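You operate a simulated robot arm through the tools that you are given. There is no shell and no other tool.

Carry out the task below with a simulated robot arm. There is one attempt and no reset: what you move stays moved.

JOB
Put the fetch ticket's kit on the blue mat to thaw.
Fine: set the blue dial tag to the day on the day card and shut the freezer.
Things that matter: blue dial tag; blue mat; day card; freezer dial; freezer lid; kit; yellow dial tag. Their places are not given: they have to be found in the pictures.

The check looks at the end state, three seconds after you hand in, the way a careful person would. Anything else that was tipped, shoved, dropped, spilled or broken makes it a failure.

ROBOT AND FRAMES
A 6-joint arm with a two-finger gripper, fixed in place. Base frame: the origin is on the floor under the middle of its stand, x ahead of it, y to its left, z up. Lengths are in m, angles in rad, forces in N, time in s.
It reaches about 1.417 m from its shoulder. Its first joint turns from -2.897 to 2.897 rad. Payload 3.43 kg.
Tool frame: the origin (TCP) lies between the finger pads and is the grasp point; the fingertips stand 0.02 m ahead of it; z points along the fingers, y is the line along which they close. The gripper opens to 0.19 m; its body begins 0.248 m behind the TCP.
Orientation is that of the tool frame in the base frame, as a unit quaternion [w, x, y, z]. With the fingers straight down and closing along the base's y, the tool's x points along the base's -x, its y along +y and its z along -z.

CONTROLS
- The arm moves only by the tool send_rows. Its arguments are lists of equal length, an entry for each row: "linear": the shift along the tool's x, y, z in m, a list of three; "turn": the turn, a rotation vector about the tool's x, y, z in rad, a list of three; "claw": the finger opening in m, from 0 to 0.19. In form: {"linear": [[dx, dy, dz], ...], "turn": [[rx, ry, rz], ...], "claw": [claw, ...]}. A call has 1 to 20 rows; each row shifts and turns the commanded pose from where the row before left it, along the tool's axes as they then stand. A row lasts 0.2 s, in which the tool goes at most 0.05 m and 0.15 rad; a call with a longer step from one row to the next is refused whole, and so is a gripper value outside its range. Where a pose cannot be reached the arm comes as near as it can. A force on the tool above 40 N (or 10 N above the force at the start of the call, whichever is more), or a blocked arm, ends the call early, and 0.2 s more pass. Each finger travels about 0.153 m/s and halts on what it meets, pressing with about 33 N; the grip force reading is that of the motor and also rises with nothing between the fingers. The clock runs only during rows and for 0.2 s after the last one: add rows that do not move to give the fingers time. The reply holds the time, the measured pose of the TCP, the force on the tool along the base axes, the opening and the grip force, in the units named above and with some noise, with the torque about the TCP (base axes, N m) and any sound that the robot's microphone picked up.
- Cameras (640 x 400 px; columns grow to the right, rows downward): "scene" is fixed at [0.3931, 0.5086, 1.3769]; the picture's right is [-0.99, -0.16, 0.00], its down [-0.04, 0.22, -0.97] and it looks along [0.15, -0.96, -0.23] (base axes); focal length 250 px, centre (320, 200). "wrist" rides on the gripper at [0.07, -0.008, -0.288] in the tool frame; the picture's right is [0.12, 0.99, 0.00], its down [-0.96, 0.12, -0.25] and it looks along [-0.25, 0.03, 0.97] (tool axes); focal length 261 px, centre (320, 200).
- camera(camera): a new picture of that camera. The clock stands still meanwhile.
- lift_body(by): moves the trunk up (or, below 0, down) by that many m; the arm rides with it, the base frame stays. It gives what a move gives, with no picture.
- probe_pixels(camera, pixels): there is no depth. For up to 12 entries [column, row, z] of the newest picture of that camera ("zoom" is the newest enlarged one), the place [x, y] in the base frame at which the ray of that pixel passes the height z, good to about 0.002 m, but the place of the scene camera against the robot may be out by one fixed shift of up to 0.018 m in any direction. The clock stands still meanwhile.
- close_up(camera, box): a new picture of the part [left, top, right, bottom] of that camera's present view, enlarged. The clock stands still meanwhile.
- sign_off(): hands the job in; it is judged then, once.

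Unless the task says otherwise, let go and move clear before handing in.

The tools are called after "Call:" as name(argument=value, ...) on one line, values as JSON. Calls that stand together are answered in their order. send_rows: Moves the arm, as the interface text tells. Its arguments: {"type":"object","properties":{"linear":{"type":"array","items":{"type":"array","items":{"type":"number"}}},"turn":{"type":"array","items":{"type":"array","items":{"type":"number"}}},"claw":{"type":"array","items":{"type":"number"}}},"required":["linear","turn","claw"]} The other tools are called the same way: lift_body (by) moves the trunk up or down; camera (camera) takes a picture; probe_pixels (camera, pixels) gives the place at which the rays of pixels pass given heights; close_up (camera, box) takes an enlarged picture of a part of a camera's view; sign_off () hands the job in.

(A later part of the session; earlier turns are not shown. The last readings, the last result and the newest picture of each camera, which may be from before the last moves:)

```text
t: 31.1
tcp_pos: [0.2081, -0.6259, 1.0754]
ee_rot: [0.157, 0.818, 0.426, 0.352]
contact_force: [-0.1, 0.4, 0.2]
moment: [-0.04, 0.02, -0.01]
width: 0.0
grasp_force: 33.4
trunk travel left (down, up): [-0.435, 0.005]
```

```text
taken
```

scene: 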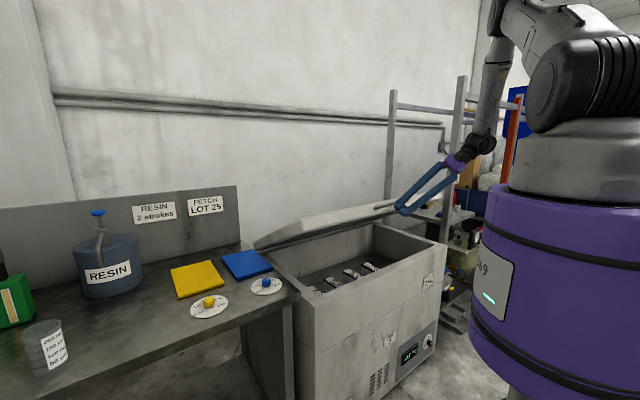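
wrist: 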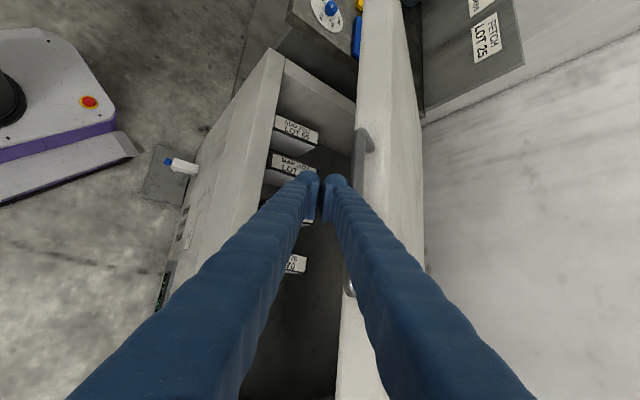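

Lid is ~30° open with negligible force, and labelled kits are visible inside ("LOT 65" at (297,130)). I'll continue the arc to about 76°.

Call:
send_rows(linear=[[0.00621, 0.02604, -0.00989], [0.00548, 0.02658, -0.00873], [0.00474, 0.02707, -0.00756], [0.00398, 0.02748, -0.00636], [0.00321, 0.02783, -0.00515], [0.00244, 0.02811, -0.00391], [0.00166, 0.02832, -0.00269], [0.00088, 0.02845, -0.00145], [9e-05, 0.02851, -0.0002], [-0.0007, 0.0285, 0.00105], [-0.00148, 0.02842, 0.00229], [-0.00226, 0.02827, 0.00354], [-0.00304, 0.02805, 0.00477], [-0.00375, 0.02782, 0.0059], [-0.00455, 0.02741, 0.00716], [-0.00529, 0.02699, 0.00833]], turn=[[0, 0, 0], [0, 0, 0], [0, 0, 0], [0, 0, 0], [0, 0, 0], [0, 0, 0], [0, 0, 0], [0, 0, 0], [0, 0, 0], [0, 0, 0], [0, 0, 0], [0, 0, 0], [0, 0, 0], [0, 0, 0], [0, 0, 0], [0, 0, 0]], claw=[0, 0, 0, 0, 0, 0, 0, 0, 0, 0, 0, 0, 0, 0, 0, 0])

Call:
camera(camera="scene")

Call:
camera(camera="wrist")

```text
t: 34.3
tcp_pos: [0.4466, -0.8632, 1.3384]
ee_rot: [0.163, 0.817, 0.426, 0.352]
contact_force: [-6.8, 1.6, 15.4]
moment: [-0.34, -0.06, -0.2]
width: 0.0
grasp_force: 33.3
trunk travel left (down, up): [-0.435, 0.005]
stopped in row 16: the force on the tool passed its limit at 43 N (the readings are from after the stop); the commanded pose is now the measured one
```

```text
taken
```

scene: 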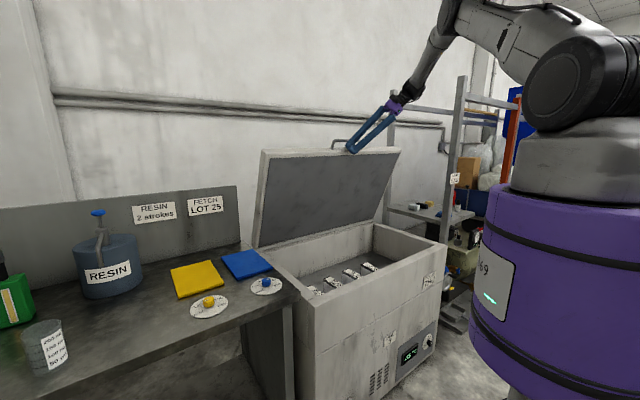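

```text
taken
```

wrist: 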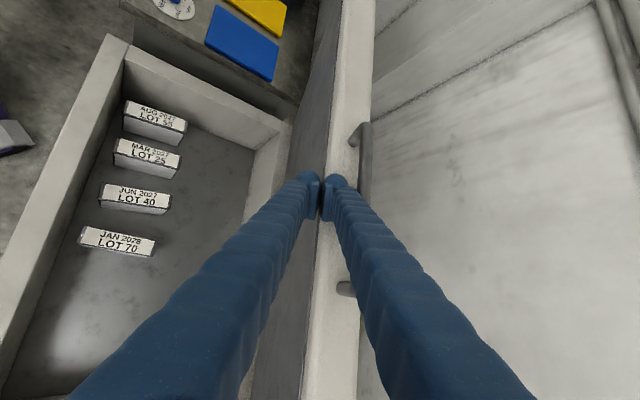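

The lid is nearly upright and four kits are visible, at about (155,120), (147,157), (135,198) and (118,240). I'll zoom in to read the labels.

Call:
close_up(camera="wrist", box=[60, 80, 220, 180])

Call:
close_up(camera="wrist", box=[60, 170, 220, 270])

Call:
close_up(camera="scene", box=[270, 230, 430, 330])

Call:
close_up(camera="scene", box=[240, 120, 420, 250])

```text
4.00 times, centred on (140, 130) of wrist
```

zoom: 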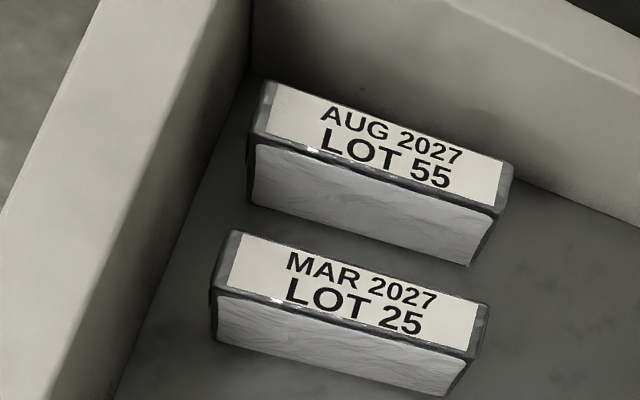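

```text
4.00 times, centred on (140, 220) of wrist
```

zoom: 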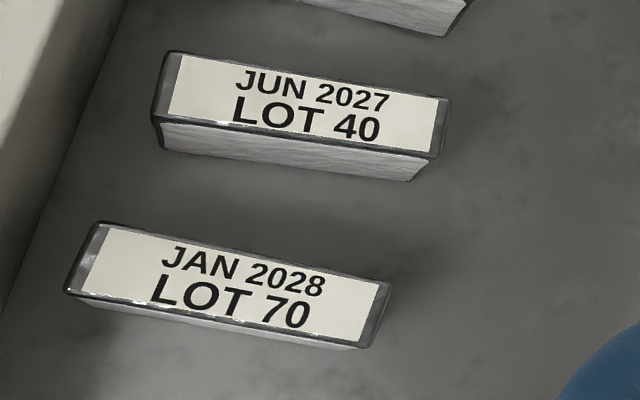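

```text
4.00 times, centred on (350, 280) of scene
```

zoom: 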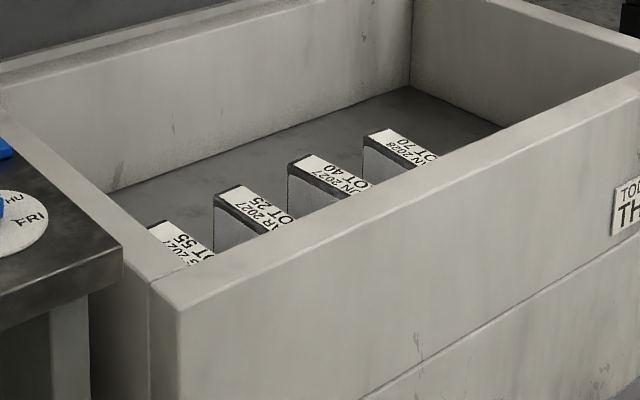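

```text
3.08 times, centred on (330, 185) of scene
```

zoom: 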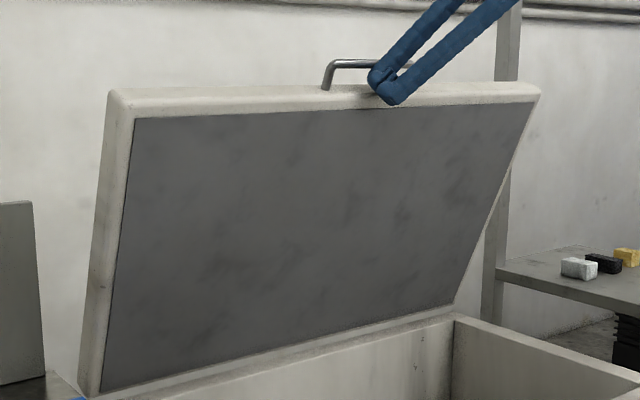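

LOT 25 (MAR 2027) is the second kit from the bench side. Now I back the fingers off slowly along their axis and check that the lid stays open on its own.

Call:
send_rows(linear=[[0, -0.003, -0.01], [0, -0.004, -0.015], [0, -0.005, -0.02], [0, -0.005, -0.03], [0, 0, -0.03], [0, 0, 0], [0, 0, 0], [0, 0, 0]], turn=[[0, 0, 0], [0, 0, 0], [0, 0, 0], [0, 0, 0], [0, 0, 0], [0, 0, 0], [0, 0, 0], [0, 0, 0]], claw=[0, 0, 0, 0, 0, 0, 0, 0])

Call:
camera(camera="scene")

Call:
camera(camera="wrist")

```text
t: 36.1
tcp_pos: [0.3616, -0.859, 1.399]
ee_rot: [0.159, 0.817, 0.427, 0.352]
contact_force: [0.2, 0.1, -0.1]
moment: [0.01, 0.02, 0.0]
width: 0.0
grasp_force: 32.5
trunk travel left (down, up): [-0.435, 0.005]
```

```text
taken
```

scene: 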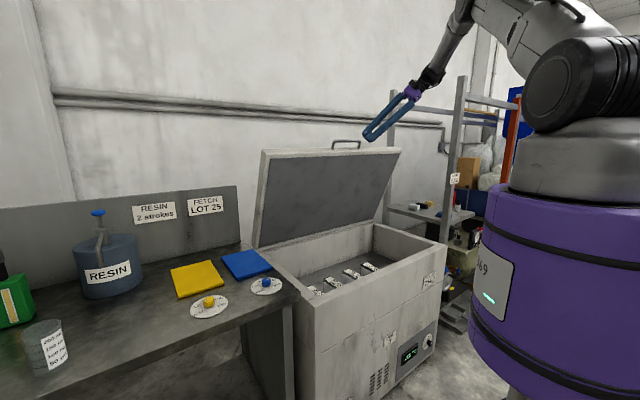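

```text
taken
```

wrist: 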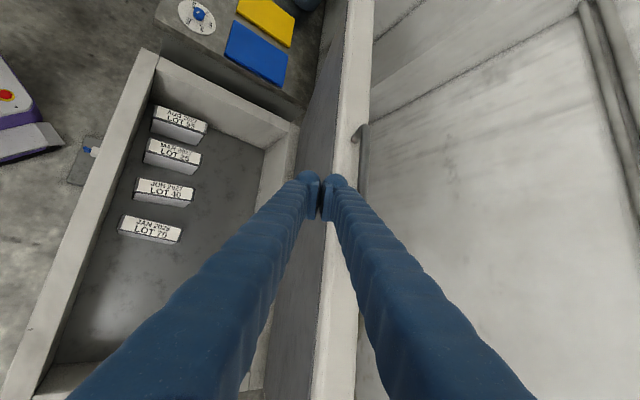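

The lid stays open on its own. Next I triangulate the LOT 25 kit by zooming in on it in both cameras.

Call:
close_up(camera="wrist", box=[130, 95, 226, 155])

Call:
close_up(camera="wrist", box=[130, 135, 226, 195])

Call:
close_up(camera="scene", box=[300, 255, 396, 315])

```text
6.67 times, centred on (178, 125) of wrist
```

zoom: 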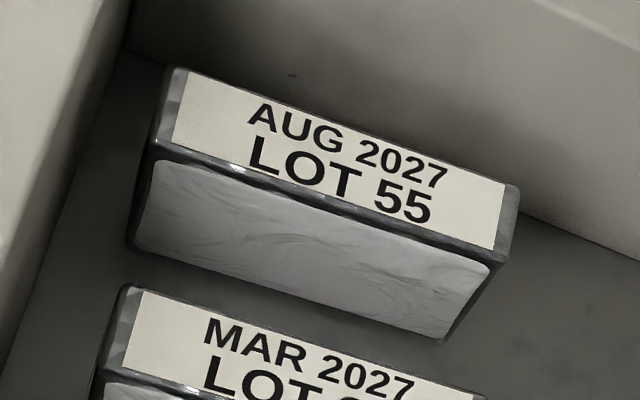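

```text
6.67 times, centred on (178, 165) of wrist
```

zoom: 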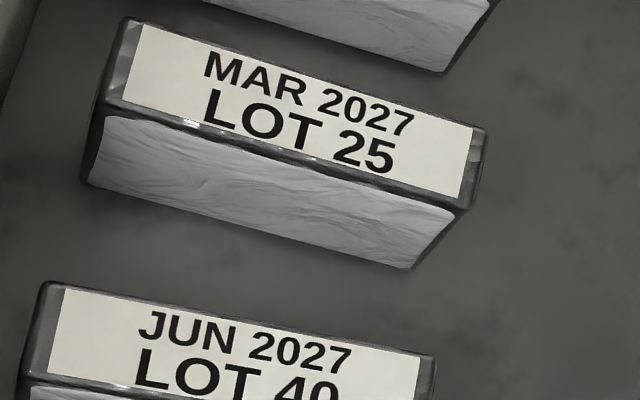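

```text
6.67 times, centred on (348, 285) of scene
```

zoom: 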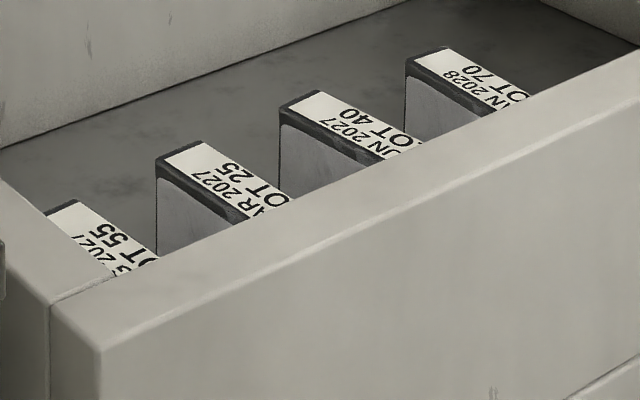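

I'll probe the kit's top corners at several heights in both views to get its height and place.

Call:
probe_pixels(camera="wrist", pixels=[[203, 154.5, 0.5], [203, 154.5, 0.6], [203, 154.5, 0.7], [199.3, 166.2, 0.5], [199.3, 166.2, 0.6], [199.3, 166.2, 0.7], [149.2, 138, 0.5], [149.2, 138, 0.6], [149.2, 138, 0.7], [145, 151.5, 0.6]])

Call:
probe_pixels(camera="scene", pixels=[[323.6, 280.5, 0.5], [323.6, 280.5, 0.6], [323.6, 280.5, 0.7], [330.5, 276.3, 0.5], [330.5, 276.3, 0.6], [330.5, 276.3, 0.7]])

```text
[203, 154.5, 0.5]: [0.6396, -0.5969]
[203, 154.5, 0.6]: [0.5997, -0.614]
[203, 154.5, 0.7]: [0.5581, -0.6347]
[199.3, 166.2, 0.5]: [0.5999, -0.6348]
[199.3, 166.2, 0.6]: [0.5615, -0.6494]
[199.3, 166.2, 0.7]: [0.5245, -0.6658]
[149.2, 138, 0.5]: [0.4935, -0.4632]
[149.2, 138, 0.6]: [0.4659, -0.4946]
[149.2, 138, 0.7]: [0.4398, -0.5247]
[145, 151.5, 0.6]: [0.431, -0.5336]
```

```text
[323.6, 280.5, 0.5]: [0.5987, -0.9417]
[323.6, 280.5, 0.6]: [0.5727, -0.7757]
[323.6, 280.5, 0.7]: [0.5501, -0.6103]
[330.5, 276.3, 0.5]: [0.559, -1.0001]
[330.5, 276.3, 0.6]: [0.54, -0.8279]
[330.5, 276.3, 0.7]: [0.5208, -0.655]
```

The kit top is at Z≈0.69, with its centre near e=-0.078, i=0.764, thickness ≈0.048 along the freezer's length. I'll check the neighbours' spacing, then move over it and turn the tool straight down with the fingers closing across the thickness.

Call:
probe_pixels(camera="wrist", pixels=[[153.3, 116.5, 0.69], [204.5, 134.3, 0.69], [136.8, 177.4, 0.69], [195, 188.2, 0.69], [191.5, 175.5, 0.6], [191.5, 175.5, 0.65], [191.5, 175.5, 0.55], [149.2, 138, 0.69], [203, 154.5, 0.69], [199.3, 166.2, 0.69], [145, 151.5, 0.69]])

Call:
send_rows(linear=[[0.0437, -0.0138, 0.0165], [0.0437, -0.0138, 0.0165], [0.0437, -0.0138, 0.0165], [0.0437, -0.0138, 0.0165], [0.0437, -0.0138, 0.0165], [0.0437, -0.0138, 0.0165], [0, 0, 0], [0, 0, 0], [0, 0, 0], [0, 0, 0], [0, 0, 0], [0, 0, 0], [0, 0, 0], [0, 0, 0], [0, 0, 0], [0, 0, 0], [0, 0, 0]], turn=[[0, 0, 0], [0, 0, 0], [0, 0, 0], [0, 0, 0], [0, 0, 0], [0, 0, 0], [0.078, 0.0025, -0.1195], [0.078, 0.0025, -0.1195], [0.078, 0.0025, -0.1195], [0.078, 0.0025, -0.1195], [0.078, 0.0025, -0.1195], [0.078, 0.0025, -0.1195], [0.078, 0.0025, -0.1195], [0.078, 0.0025, -0.1195], [0.078, 0.0025, -0.1195], [0.078, 0.0025, -0.1195], [0.078, 0.0025, -0.1195]], claw=[0, 0, 0, 0, 0, 0, 0, 0, 0, 0, 0, 0, 0, 0, 0, 0, 0])

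Call:
camera(camera="wrist")

Call:
camera(camera="scene")

```text
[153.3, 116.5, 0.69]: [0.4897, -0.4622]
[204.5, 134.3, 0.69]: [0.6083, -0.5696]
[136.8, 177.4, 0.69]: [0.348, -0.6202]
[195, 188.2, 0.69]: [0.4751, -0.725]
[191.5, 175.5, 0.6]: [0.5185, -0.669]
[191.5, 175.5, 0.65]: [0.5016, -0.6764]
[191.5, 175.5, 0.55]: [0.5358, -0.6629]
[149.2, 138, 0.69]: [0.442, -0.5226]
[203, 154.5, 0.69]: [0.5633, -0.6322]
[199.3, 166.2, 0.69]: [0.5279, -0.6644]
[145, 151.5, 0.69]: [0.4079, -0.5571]
```

```text
t: 39.7
tcp_pos: [0.4861, -0.5925, 1.3975]
ee_rot: [-0.001, 0.381, 0.925, -0.001]
contact_force: [0.3, 0.0, 0.6]
moment: [-0.04, 0.06, -0.02]
width: 0.0
grasp_force: 33.0
trunk travel left (down, up): [-0.435, 0.005]
```

```text
taken
```

wrist: 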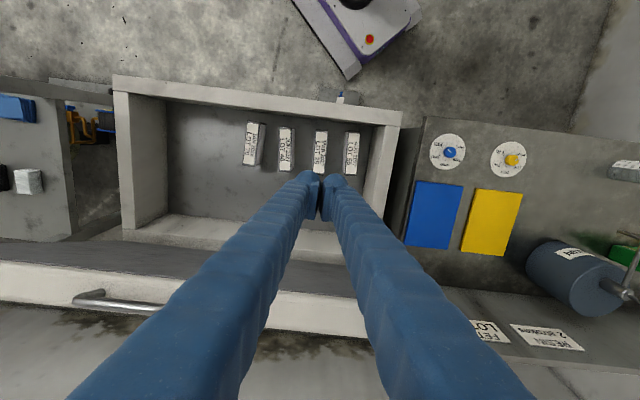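

```text
taken
```

scene: 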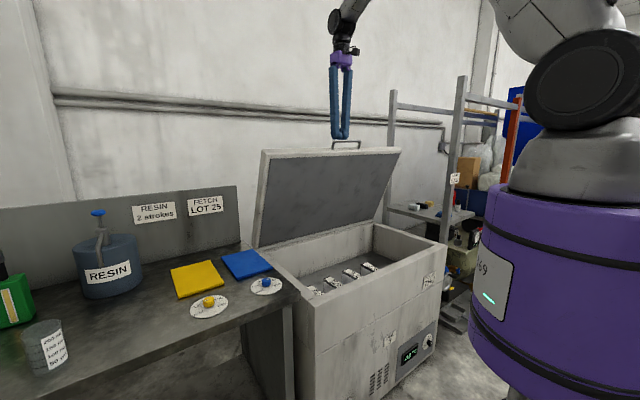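

The tool is straight down at (0.486,-0.593,1.398), nearly centred over LOT 25 (px 320,150). Gaps to the neighbours are ~75 mm, and the kit is skewed ~3°. I'll open to 0.085, correct the skew, and descend to just above the kit.

Call:
send_rows(linear=[[0, -0.0017, 0], [0, 0, 0.045], [0, 0, 0.045], [0, 0, 0.045], [0, 0, 0.045], [0, 0, 0.045], [0, 0, 0.045], [0, 0, 0.045], [0, 0, 0.045], [0, 0, 0.045], [0, 0, 0.045], [0, 0, 0.045], [0, 0, 0.045], [0, 0, 0]], turn=[[0, 0, -0.052], [0, 0, 0], [0, 0, 0], [0, 0, 0], [0, 0, 0], [0, 0, 0], [0, 0, 0], [0, 0, 0], [0, 0, 0], [0, 0, 0], [0, 0, 0], [0, 0, 0], [0, 0, 0], [0, 0, 0]], claw=[0.03, 0.085, 0.085, 0.085, 0.085, 0.085, 0.085, 0.085, 0.085, 0.085, 0.085, 0.085, 0.085, 0.085])

Call:
camera(camera="wrist")

Call:
camera(camera="scene")

```text
t: 42.7
tcp_pos: [0.4853, -0.5932, 0.8586]
ee_rot: [0.0, 0.358, 0.934, 0.0]
contact_force: [-0.5, 0.6, -0.2]
moment: [-0.02, -0.03, 0.01]
width: 0.0847
grasp_force: 0.0
trunk travel left (down, up): [-0.435, 0.005]
```

```text
taken
```

wrist: 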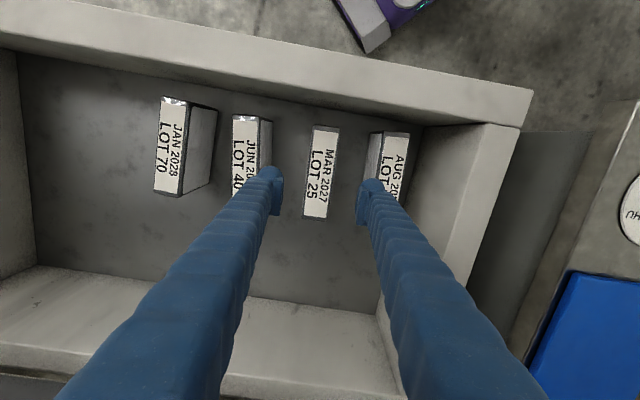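

```text
taken
```

scene: 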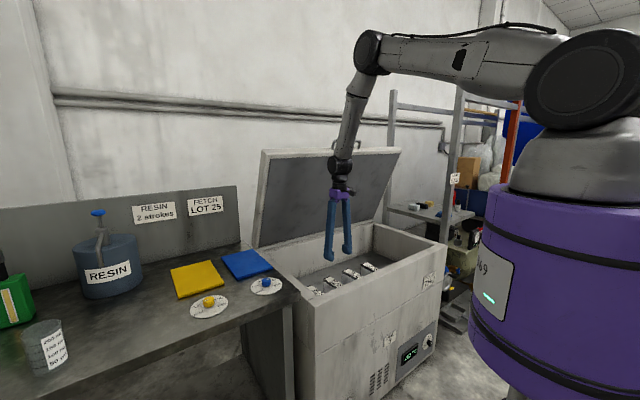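

The kit sits between the open fingertips (tips at (277,190) and (365,195)). I'll zoom in and re-measure its corners before the final descent.

Call:
close_up(camera="wrist", box=[240, 110, 400, 230])

Call:
probe_pixels(camera="wrist", pixels=[[314, 125, 0.69], [339, 126, 0.69], [302, 218, 0.69], [327, 218, 0.69], [380, 132, 0.69], [271, 120, 0.69]])

```text
3.33 times, centred on (320, 170) of wrist
```

zoom: 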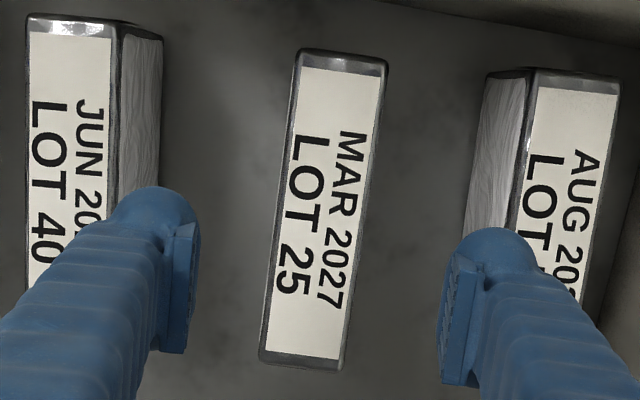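

```text
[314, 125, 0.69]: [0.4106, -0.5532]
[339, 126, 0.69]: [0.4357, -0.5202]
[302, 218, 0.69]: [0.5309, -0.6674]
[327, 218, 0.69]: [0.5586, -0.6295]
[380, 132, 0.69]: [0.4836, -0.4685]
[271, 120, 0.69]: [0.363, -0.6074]
```

Kit centre measures (0.484,-0.593) and the TCP is at (0.485,-0.593), aligned within 2 mm. I'll descend to Z≈0.645 and stop before gripping.

Call:
send_rows(linear=[[0, 0, 0.04], [0, 0, 0.04], [0, 0, 0.04], [0, 0, 0.04], [0, 0, 0.03], [0, 0, 0.022], [0, 0, 0]], turn=[[0, 0, 0], [0, 0, 0], [0, 0, 0], [0, 0, 0], [0, 0, 0], [0, 0, 0], [0, 0, 0]], claw=[0.085, 0.085, 0.085, 0.085, 0.085, 0.085, 0.085])

Call:
camera(camera="wrist")

```text
t: 44.3
tcp_pos: [0.4847, -0.5945, 0.6449]
ee_rot: [0.0, 0.359, 0.933, 0.0]
contact_force: [-1.4, 0.2, 0.3]
moment: [0.02, -0.02, 0.03]
width: 0.085
grasp_force: 0.2
trunk travel left (down, up): [-0.435, 0.005]
```

```text
taken
```

wrist: 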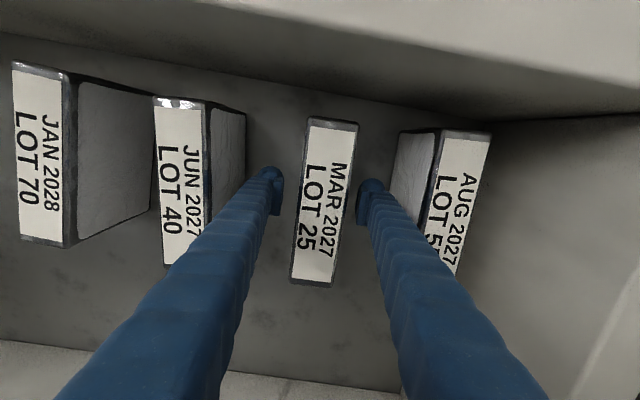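

Fingers straddle the LOT 25 kit with clear gaps to both neighbours. Closing now.

Call:
send_rows(linear=[[0, 0, 0], [0, 0, 0], [0, 0, 0], [0, 0, 0]], turn=[[0, 0, 0], [0, 0, 0], [0, 0, 0], [0, 0, 0]], claw=[0.06, 0.04, 0.02, 0.02])

Call:
camera(camera="wrist")

```text
t: 45.3
tcp_pos: [0.4848, -0.5948, 0.6456]
ee_rot: [0.0, 0.358, 0.934, 0.0]
contact_force: [0.5, 0.3, 1.2]
moment: [-0.12, 0.07, -0.13]
width: 0.0471
grasp_force: 32.3
trunk travel left (down, up): [-0.435, 0.005]
```

```text
taken
```

wrist: 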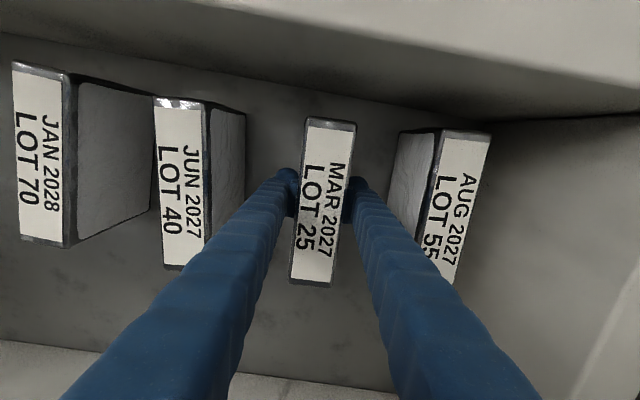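

Gripped at 0.047 m width, matching the kit thickness. Lifting straight up out of the freezer.

Call:
send_rows(linear=[[0, 0, -0.01], [0, 0, -0.02], [0, 0, -0.03], [0, 0, -0.04], [0, 0, -0.045], [0, 0, -0.045], [0, 0, -0.045], [0, 0, -0.045], [0, 0, -0.045], [0, 0, -0.045], [0, 0, -0.03], [0, 0, -0.02], [0, 0, -0.01]], turn=[[0, 0, 0], [0, 0, 0], [0, 0, 0], [0, 0, 0], [0, 0, 0], [0, 0, 0], [0, 0, 0], [0, 0, 0], [0, 0, 0], [0, 0, 0], [0, 0, 0], [0, 0, 0], [0, 0, 0]], claw=[0.02, 0.02, 0.02, 0.02, 0.02, 0.02, 0.02, 0.02, 0.02, 0.02, 0.02, 0.02, 0.02])

Call:
camera(camera="wrist")

Call:
camera(camera="scene")

```text
t: 48.1
tcp_pos: [0.4841, -0.5954, 1.0755]
ee_rot: [0.0, 0.359, 0.933, 0.0]
contact_force: [-0.8, 0.9, -3.5]
moment: [-0.01, 0.0, 0.02]
width: 0.0468
grasp_force: 33.4
trunk travel left (down, up): [-0.435, 0.005]
```

```text
taken
```

wrist: 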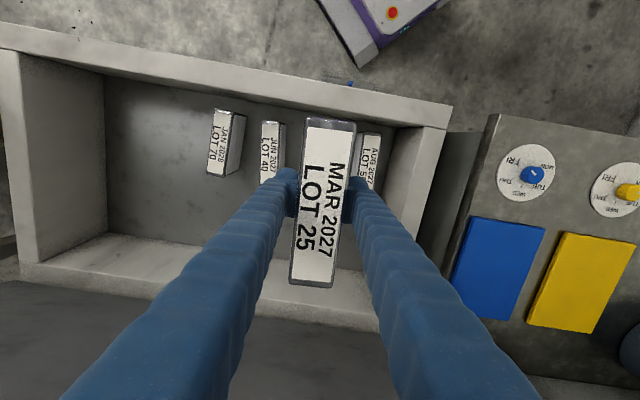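

```text
taken
```

scene: 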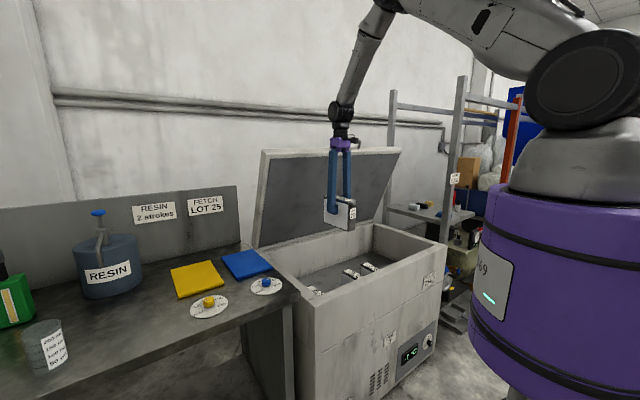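

The kit is out of the freezer and held level. Now I triangulate the blue mat's corners in both cameras to get its centre and height, and look at the dial and the display.

Call:
close_up(camera="wrist", box=[430, 130, 590, 330])

Call:
probe_pixels(camera="wrist", pixels=[[477, 217, 0.82], [477, 217, 0.86], [477, 217, 0.9], [545, 228, 0.82], [545, 228, 0.86], [545, 228, 0.9], [450, 285, 0.86], [512, 320, 0.86], [532, 174, 0.86], [532, 174, 0.88]])

Call:
probe_pixels(camera="scene", pixels=[[272.9, 268.2, 0.82], [272.9, 268.2, 0.86], [272.9, 268.2, 0.9], [237, 277, 0.82], [237, 277, 0.86], [237, 277, 0.9], [220.5, 258.3, 0.86], [253.1, 249.3, 0.86]])

Call:
close_up(camera="scene", box=[380, 330, 444, 370])

```text
2.00 times, centred on (510, 230) of wrist
```

zoom: 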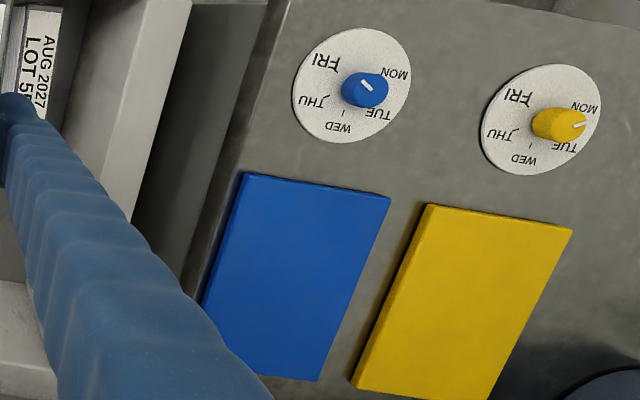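

```text
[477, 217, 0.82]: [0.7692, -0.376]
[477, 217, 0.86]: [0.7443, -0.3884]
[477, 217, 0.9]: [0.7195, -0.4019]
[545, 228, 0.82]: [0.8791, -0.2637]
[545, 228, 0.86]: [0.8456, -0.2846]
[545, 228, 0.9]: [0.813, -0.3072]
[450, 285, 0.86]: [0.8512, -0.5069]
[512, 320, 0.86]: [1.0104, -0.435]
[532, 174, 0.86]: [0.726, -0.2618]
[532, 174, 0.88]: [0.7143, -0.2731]
```

```text
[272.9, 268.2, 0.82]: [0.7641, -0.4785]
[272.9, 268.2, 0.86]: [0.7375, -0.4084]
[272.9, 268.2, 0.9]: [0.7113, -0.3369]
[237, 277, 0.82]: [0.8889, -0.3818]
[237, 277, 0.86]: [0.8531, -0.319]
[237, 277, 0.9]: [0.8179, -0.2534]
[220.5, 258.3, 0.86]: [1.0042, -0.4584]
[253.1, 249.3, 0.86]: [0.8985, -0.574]
```

```text
10.00 times, centred on (412, 350) of scene
```

zoom: 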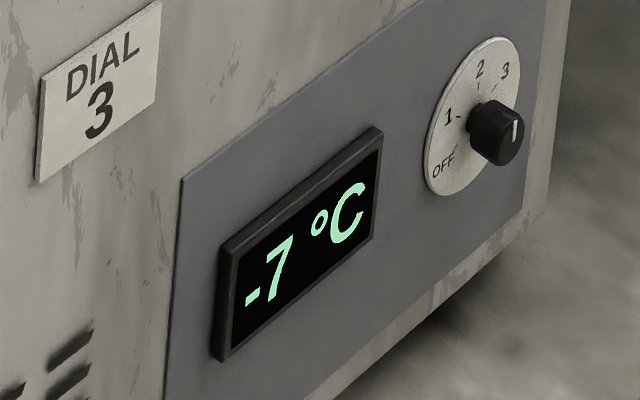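

The freezer display has risen from -18 to -7 °C with the lid open, so I must limit the time the lid stays up. The blue mat centre is at about (0.871,-0.421) with its top near Z≈0.87. I'll carry the kit straight there now.

Call:
send_rows(linear=[[-0.01891, 0.04316, 0.0117], [-0.01891, 0.04316, 0.0117], [-0.01891, 0.04316, 0.0117], [-0.01891, 0.04316, 0.0117], [-0.01891, 0.04316, 0.0117], [-0.01891, 0.04316, 0.0117], [-0.01891, 0.04316, 0.0117], [-0.01891, 0.04316, 0.0117], [-0.01891, 0.04316, 0.0117]], turn=[[0, 0, 0], [0, 0, 0], [0, 0, 0], [0, 0, 0], [0, 0, 0], [0, 0, 0], [0, 0, 0], [0, 0, 0], [0, 0, 0]], claw=[0.02, 0.02, 0.02, 0.02, 0.02, 0.02, 0.02, 0.02, 0.02])

Call:
camera(camera="wrist")

Call:
camera(camera="scene")

Call:
close_up(camera="scene", box=[170, 200, 330, 300])

Call:
close_up(camera="scene", box=[380, 330, 444, 370])

```text
t: 50.1
tcp_pos: [0.8729, -0.4172, 0.9678]
ee_rot: [0.0, 0.358, 0.934, 0.0]
contact_force: [0.5, -1.1, -3.3]
moment: [-0.02, 0.12, -0.01]
width: 0.0472
grasp_force: 32.7
trunk travel left (down, up): [-0.435, 0.005]
```

```text
taken
```

wrist: 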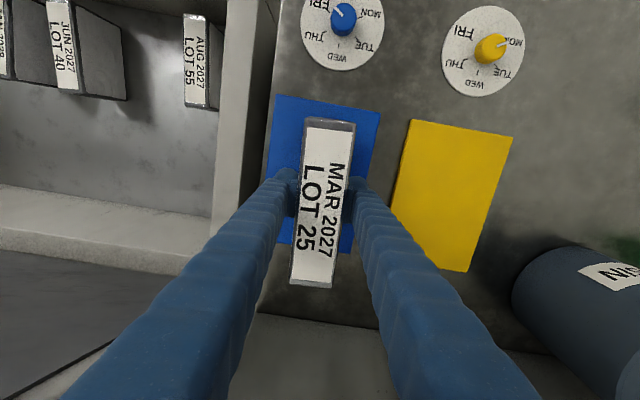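

```text
taken
```

scene: 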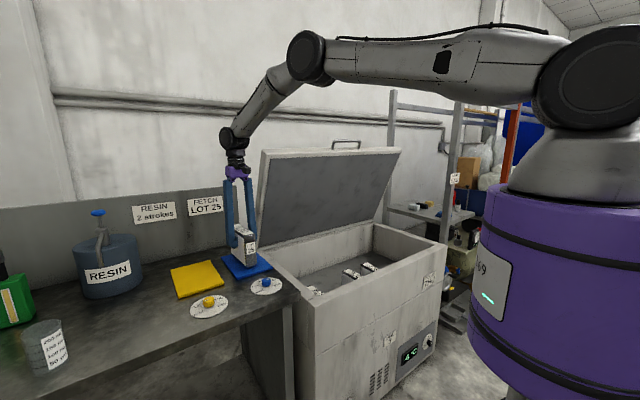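

```text
4.00 times, centred on (250, 250) of scene
```

zoom: 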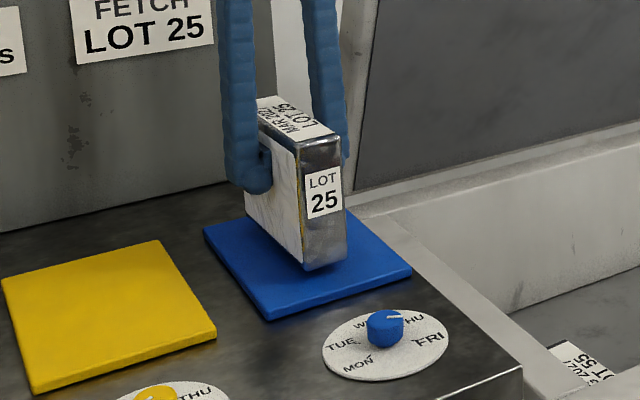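

```text
10.00 times, centred on (412, 350) of scene
```

zoom: 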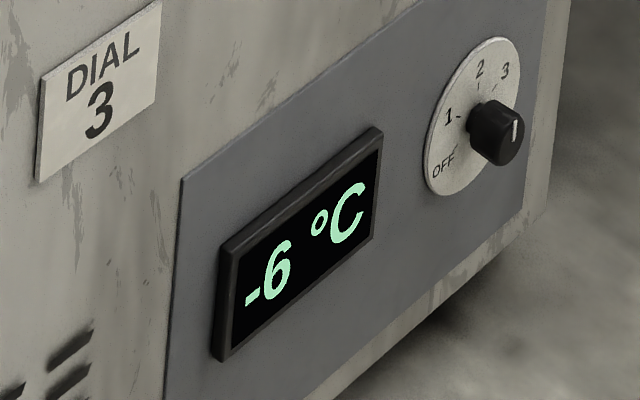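

The kit hangs ~3 cm over the blue mat. I'll verify the mat corners from this closer view before lowering.

Call:
probe_pixels(camera="wrist", pixels=[[275, 95, 0.868], [381, 112, 0.868], [351, 253, 0.868], [405, 120, 0.868], [275, 95, 0.86], [381, 112, 0.86], [342, 18, 0.88]])

Call:
close_up(camera="wrist", box=[240, 70, 400, 290])

```text
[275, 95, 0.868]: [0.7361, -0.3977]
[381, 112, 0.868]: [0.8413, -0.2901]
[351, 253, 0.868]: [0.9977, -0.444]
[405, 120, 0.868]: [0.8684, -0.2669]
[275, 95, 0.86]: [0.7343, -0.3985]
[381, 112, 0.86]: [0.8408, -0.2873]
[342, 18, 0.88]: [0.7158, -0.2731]
```

```text
1.82 times, centred on (320, 180) of wrist
```

zoom: 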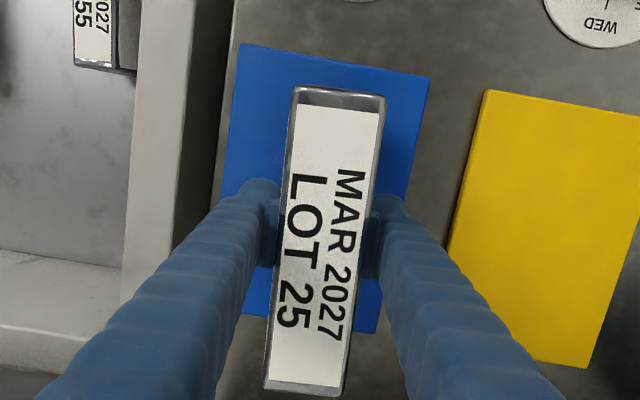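

The mat spans e 0.239–0.391, i 0.80–1.02, so the kit is within 1 cm of centre. I'll correct 7 mm sideways and lower until light contact.

Call:
send_rows(linear=[[0, -0.007, 0.009], [0, 0, 0.009], [0, 0, 0.004], [0, 0, 0.002], [0, 0, 0.002]], turn=[[0, 0, 0], [0, 0, 0], [0, 0, 0], [0, 0, 0], [0, 0, 0]], claw=[0.02, 0.02, 0.02, 0.02, 0.02])

Call:
close_up(camera="scene", box=[190, 210, 318, 290])

```text
t: 51.3
tcp_pos: [0.8657, -0.4236, 0.9446]
ee_rot: [0.001, 0.359, 0.933, 0.0]
contact_force: [6.9, 0.5, 22.3]
moment: [0.24, 0.18, 0.03]
width: 0.0471
grasp_force: 33.0
trunk travel left (down, up): [-0.435, 0.005]
```

```text
5.00 times, centred on (254, 250) of scene
```

zoom: 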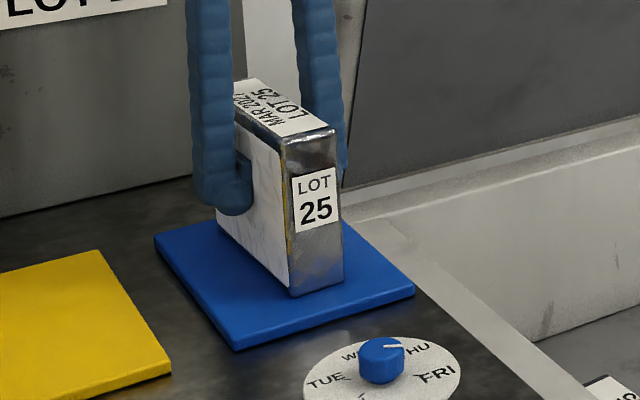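

The kit is resting on the mat (22 N contact). I'll relieve the pressure slightly and open the gripper.

Call:
send_rows(linear=[[0, 0, -0.0012], [0, 0, 0], [0, 0, 0]], turn=[[0, 0, 0], [0, 0, 0], [0, 0, 0]], claw=[0.02, 0.06, 0.095])

Call:
close_up(camera="scene", box=[190, 210, 318, 290])

Call:
camera(camera="wrist")

Call:
close_up(camera="scene", box=[300, 120, 396, 180])

Call:
probe_pixels(camera="scene", pixels=[[333.2, 141.2, 1.34], [333.2, 141.2, 1.36], [333.2, 141.2, 1.38], [359.2, 140.2, 1.34], [359.2, 140.2, 1.36], [359.2, 140.2, 1.38]])

```text
t: 52.1
tcp_pos: [0.8669, -0.4229, 0.9435]
ee_rot: [-0.001, 0.359, 0.933, 0.0]
contact_force: [0.9, -1.1, -0.6]
moment: [0.02, 0.03, -0.02]
width: 0.095
grasp_force: 0.1
trunk travel left (down, up): [-0.435, 0.005]
```

```text
5.00 times, centred on (254, 250) of scene
```

zoom: 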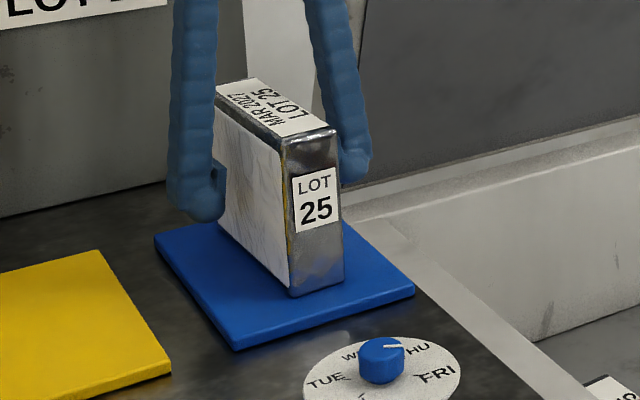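

```text
taken
```

wrist: 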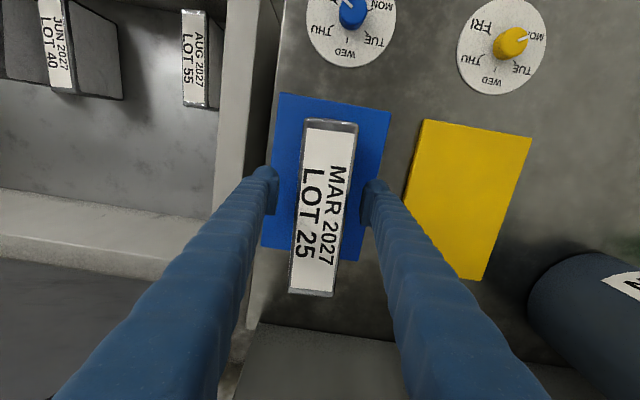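

```text
6.67 times, centred on (348, 150) of scene
```

zoom: 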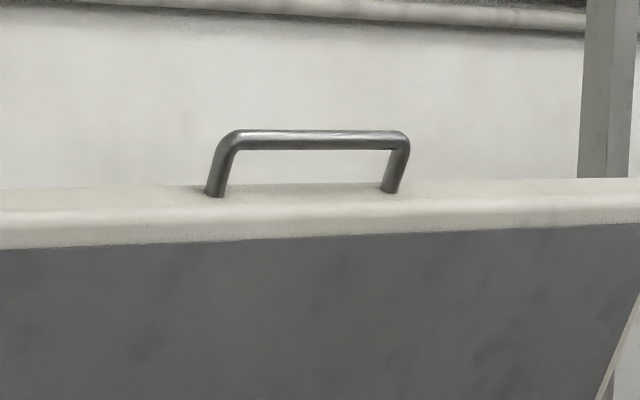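

```text
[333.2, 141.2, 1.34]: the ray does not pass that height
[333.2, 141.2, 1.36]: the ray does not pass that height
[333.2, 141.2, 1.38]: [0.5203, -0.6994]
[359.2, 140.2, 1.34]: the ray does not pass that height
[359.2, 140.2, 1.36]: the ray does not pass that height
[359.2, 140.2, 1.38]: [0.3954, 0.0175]
```

The kit stands upright on the blue mat with the fingers clear. I'll rise clear of it, then travel to the lid handle while turning to the slanted orientation so I can pull the lid shut.

Call:
send_rows(linear=[[0, 0, -0.03], [0, 0, -0.042], [0, 0, -0.042], [0, 0, -0.042], [0.0159, -0.0386, -0.025], [0.0126, -0.0384, -0.0271], [0.0092, -0.0378, -0.0292], [0.006, -0.0368, -0.0313], [0.0028, -0.0355, -0.0332], [-0.0003, -0.0337, -0.0351], [-0.0032, -0.0317, -0.0368], [-0.0059, -0.0292, -0.0385], [-0.0313, -0.0143, -0.0335], [-0.0325, -0.0097, -0.0341], [-0.0332, -0.0051, -0.0343], [-0.0335, -0.0004, -0.0344], [-0.0335, 0.0043, -0.0342], [-0.033, 0.009, -0.0337], [-0.0322, 0.0135, -0.033], [-0.0309, 0.018, -0.0321]], turn=[[0, 0, 0], [0, 0, 0], [0, 0, 0], [0, 0, 0], [-0.05389, -0.00306, 0.08514], [-0.05389, -0.00306, 0.08514], [-0.05389, -0.00306, 0.08514], [-0.05389, -0.00306, 0.08514], [-0.05389, -0.00306, 0.08514], [-0.05389, -0.00306, 0.08514], [-0.05389, -0.00306, 0.08514], [-0.05389, -0.00306, 0.08514], [-0.05389, -0.00306, 0.08514], [-0.05389, -0.00306, 0.08514], [-0.05389, -0.00306, 0.08514], [-0.05389, -0.00306, 0.08514], [-0.05389, -0.00306, 0.08514], [-0.05389, -0.00306, 0.08514], [-0.05389, -0.00306, 0.08514], [-0.05389, -0.00306, 0.08514]], claw=[0.095, 0.095, 0.095, 0.095, 0.09, 0.06, 0.03, 0, 0, 0, 0, 0, 0, 0, 0, 0, 0, 0, 0, 0])

Call:
camera(camera="wrist")

Call:
camera(camera="scene")

```text
t: 56.3
tcp_pos: [0.4005, -0.8753, 1.4704]
ee_rot: [0.16, 0.817, 0.426, 0.353]
contact_force: [-0.5, -0.1, 0.5]
moment: [0.08, -0.11, 0.08]
width: 0.0
grasp_force: 33.3
trunk travel left (down, up): [-0.435, 0.005]
```

```text
taken
```

wrist: 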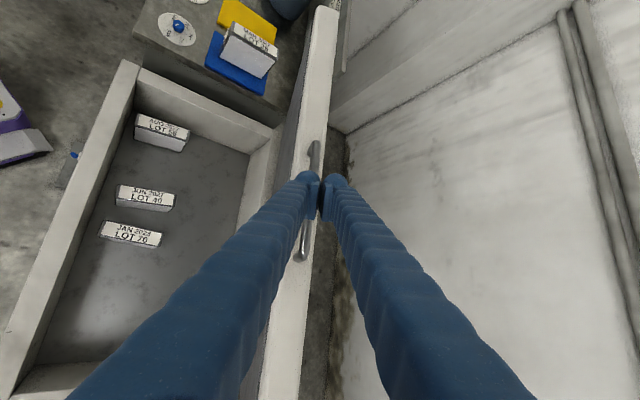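

```text
taken
```

scene: 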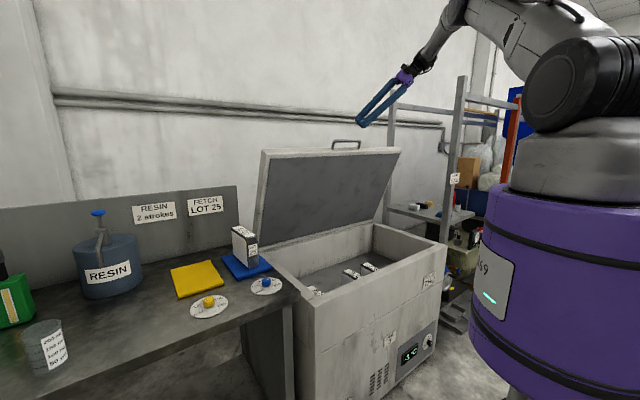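

I'm in the slanted orientation above the lid; the handle shows around (313,150) and (303,250), partly behind the fingers. I'll zoom and probe it to plan the hook from behind.

Call:
close_up(camera="wrist", box=[256, 120, 384, 280])

Call:
probe_pixels(camera="wrist", pixels=[[318, 150, 1.34], [318, 150, 1.36], [318, 150, 1.38], [305, 245, 1.34], [305, 245, 1.36], [305, 245, 1.38]])

Call:
close_up(camera="scene", box=[380, 330, 444, 370])

```text
2.50 times, centred on (320, 200) of wrist
```

zoom: 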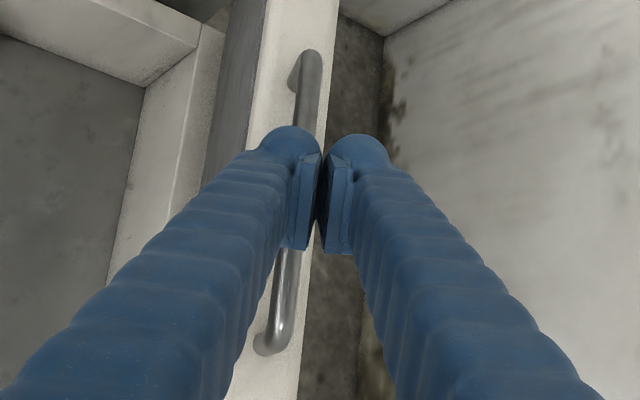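

```text
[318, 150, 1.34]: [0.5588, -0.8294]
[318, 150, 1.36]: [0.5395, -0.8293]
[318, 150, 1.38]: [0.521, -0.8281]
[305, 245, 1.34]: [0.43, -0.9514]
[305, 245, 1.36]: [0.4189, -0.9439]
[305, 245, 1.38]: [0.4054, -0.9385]
```

```text
10.00 times, centred on (412, 350) of scene
```

zoom: 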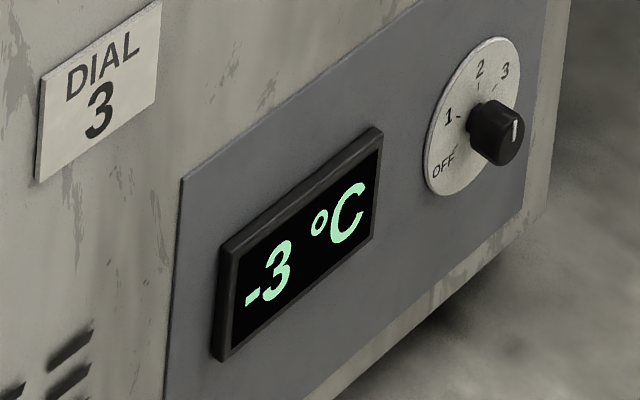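

The display reads -3 °C. The bar is at about i≈0.963, Z≈1.364, so I'll move the fingertips over the bar and down behind it, then check the hook before pulling.

Call:
send_rows(linear=[[0, 0.0275, 0], [0, 0.0275, 0], [-0.0115, 0, 0.0406], [-0.0115, 0, 0.0406], [-0.0115, 0, 0.0406], [0, -0.014, 0]], turn=[[0, 0, 0], [0, 0, 0], [0, 0, 0], [0, 0, 0], [0, 0, 0], [0, 0, 0]], claw=[0, 0, 0, 0, 0, 0])

Call:
camera(camera="wrist")

Call:
close_up(camera="scene", box=[290, 90, 450, 190])

```text
t: 57.7
tcp_pos: [0.4987, -0.9191, 1.397]
ee_rot: [0.16, 0.817, 0.427, 0.353]
contact_force: [-0.2, -0.1, 1.2]
moment: [0.01, -0.02, -0.01]
width: 0.0002
grasp_force: 33.0
trunk travel left (down, up): [-0.435, 0.005]
```

```text
taken
```

wrist: 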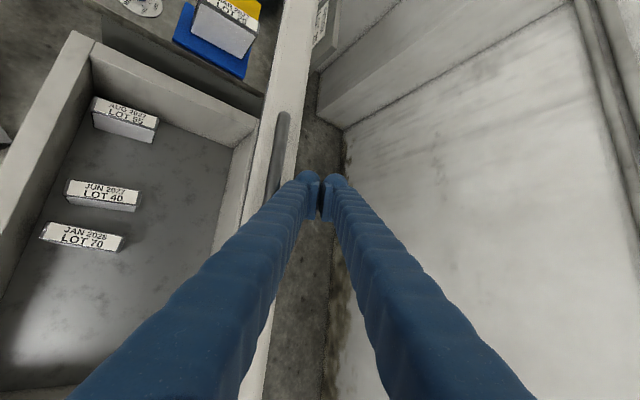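

```text
4.00 times, centred on (370, 140) of scene
```

zoom: 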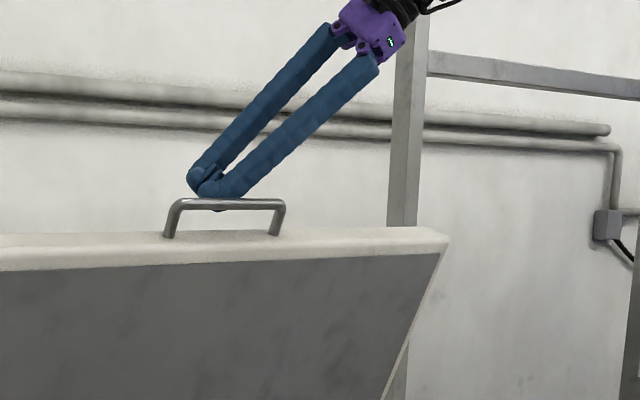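

The fingertips are just behind the bar (gap ≈1 cm). I'll pull along the closing arc for the first half and then check.

Call:
send_rows(linear=[[0.0057, -0.0331, 0.001], [0.0047, -0.0337, -0.0074], [0.0036, -0.0342, -0.0056], [0.0025, -0.0344, -0.0039], [0.0014, -0.0347, -0.0021], [0.0002, -0.0348, -0.0003], [-0.0009, -0.0348, 0.0014], [-0.002, -0.0345, 0.0032], [-0.0031, -0.0342, 0.0049]], turn=[[0, 0, 0], [0, 0, 0], [0, 0, 0], [0, 0, 0], [0, 0, 0], [0, 0, 0], [0, 0, 0], [0, 0, 0], [0, 0, 0]], claw=[0, 0, 0, 0, 0, 0, 0, 0, 0])

Call:
camera(camera="wrist")

Call:
camera(camera="scene")

Call:
close_up(camera="scene", box=[330, 120, 490, 220])

```text
t: 59.7
tcp_pos: [0.3154, -0.7294, 1.2309]
ee_rot: [0.16, 0.817, 0.428, 0.353]
contact_force: [-0.3, -0.3, 0.0]
moment: [-0.02, -0.04, 0.01]
width: 0.0
grasp_force: 32.8
trunk travel left (down, up): [-0.435, 0.005]
```

```text
taken
```

wrist: 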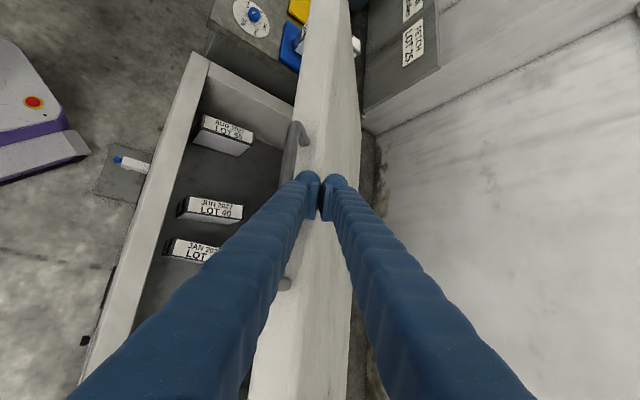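

```text
taken
```

scene: 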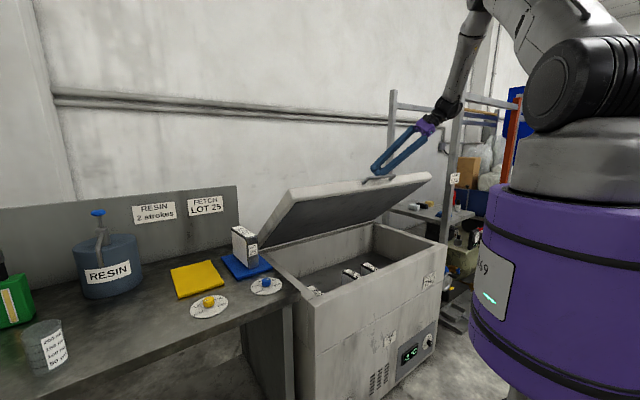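

```text
4.00 times, centred on (410, 170) of scene
```

zoom: 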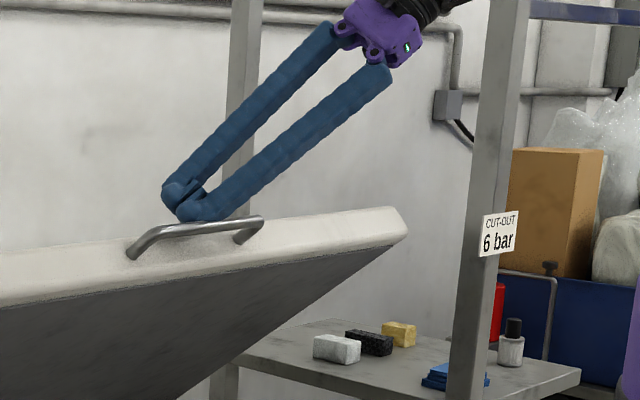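

The lid is following, now at about 44°. I'll continue the arc down to about 16°, retracting the tip slightly to keep clear of the lid's front edge.

Call:
send_rows(linear=[[-0.0042, -0.0338, 0.0047], [-0.0052, -0.0334, 0.0064], [-0.0063, -0.0327, 0.0081], [-0.0073, -0.0319, 0.0097], [-0.0084, -0.0311, 0.0113], [-0.0094, -0.03, 0.0129], [-0.0103, -0.0289, 0.0143], [-0.0112, -0.0277, 0.0157]], turn=[[0, 0, 0], [0, 0, 0], [0, 0, 0], [0, 0, 0], [0, 0, 0], [0, 0, 0], [0, 0, 0], [0, 0, 0]], claw=[0, 0, 0, 0, 0, 0, 0, 0])

Call:
camera(camera="wrist")

Call:
camera(camera="scene")

Call:
close_up(camera="scene", box=[350, 180, 478, 280])

```text
t: 61.5
tcp_pos: [0.2051, -0.6332, 1.0054]
ee_rot: [0.16, 0.817, 0.428, 0.353]
contact_force: [0.0, -0.5, 0.0]
moment: [0.03, -0.04, 0.01]
width: 0.0001
grasp_force: 33.3
trunk travel left (down, up): [-0.435, 0.005]
```

```text
taken
```

wrist: 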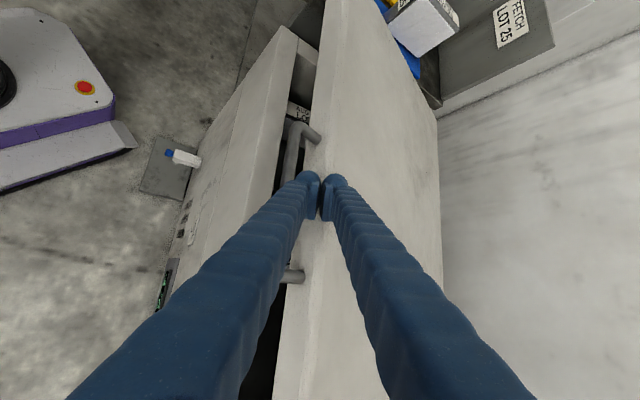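

```text
taken
```

scene: 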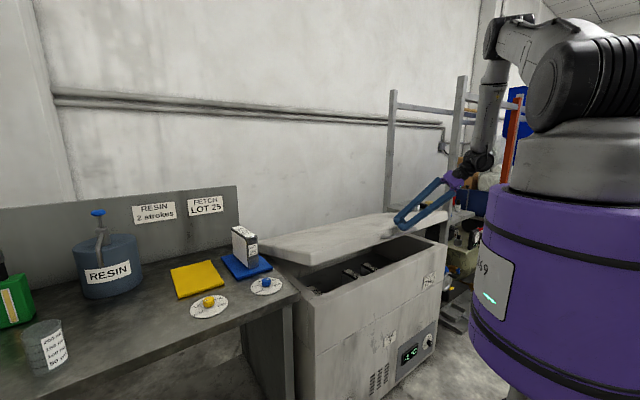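

```text
4.00 times, centred on (414, 230) of scene
```

zoom: 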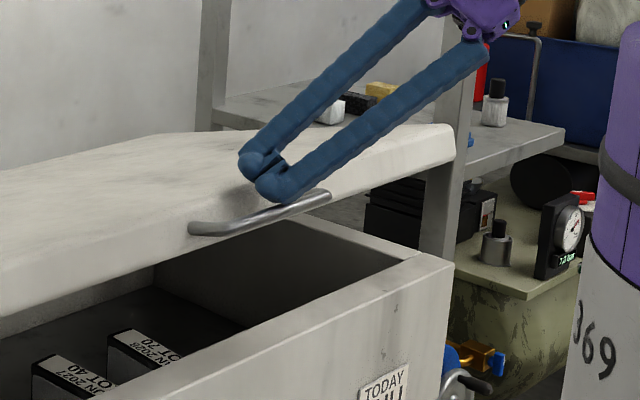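

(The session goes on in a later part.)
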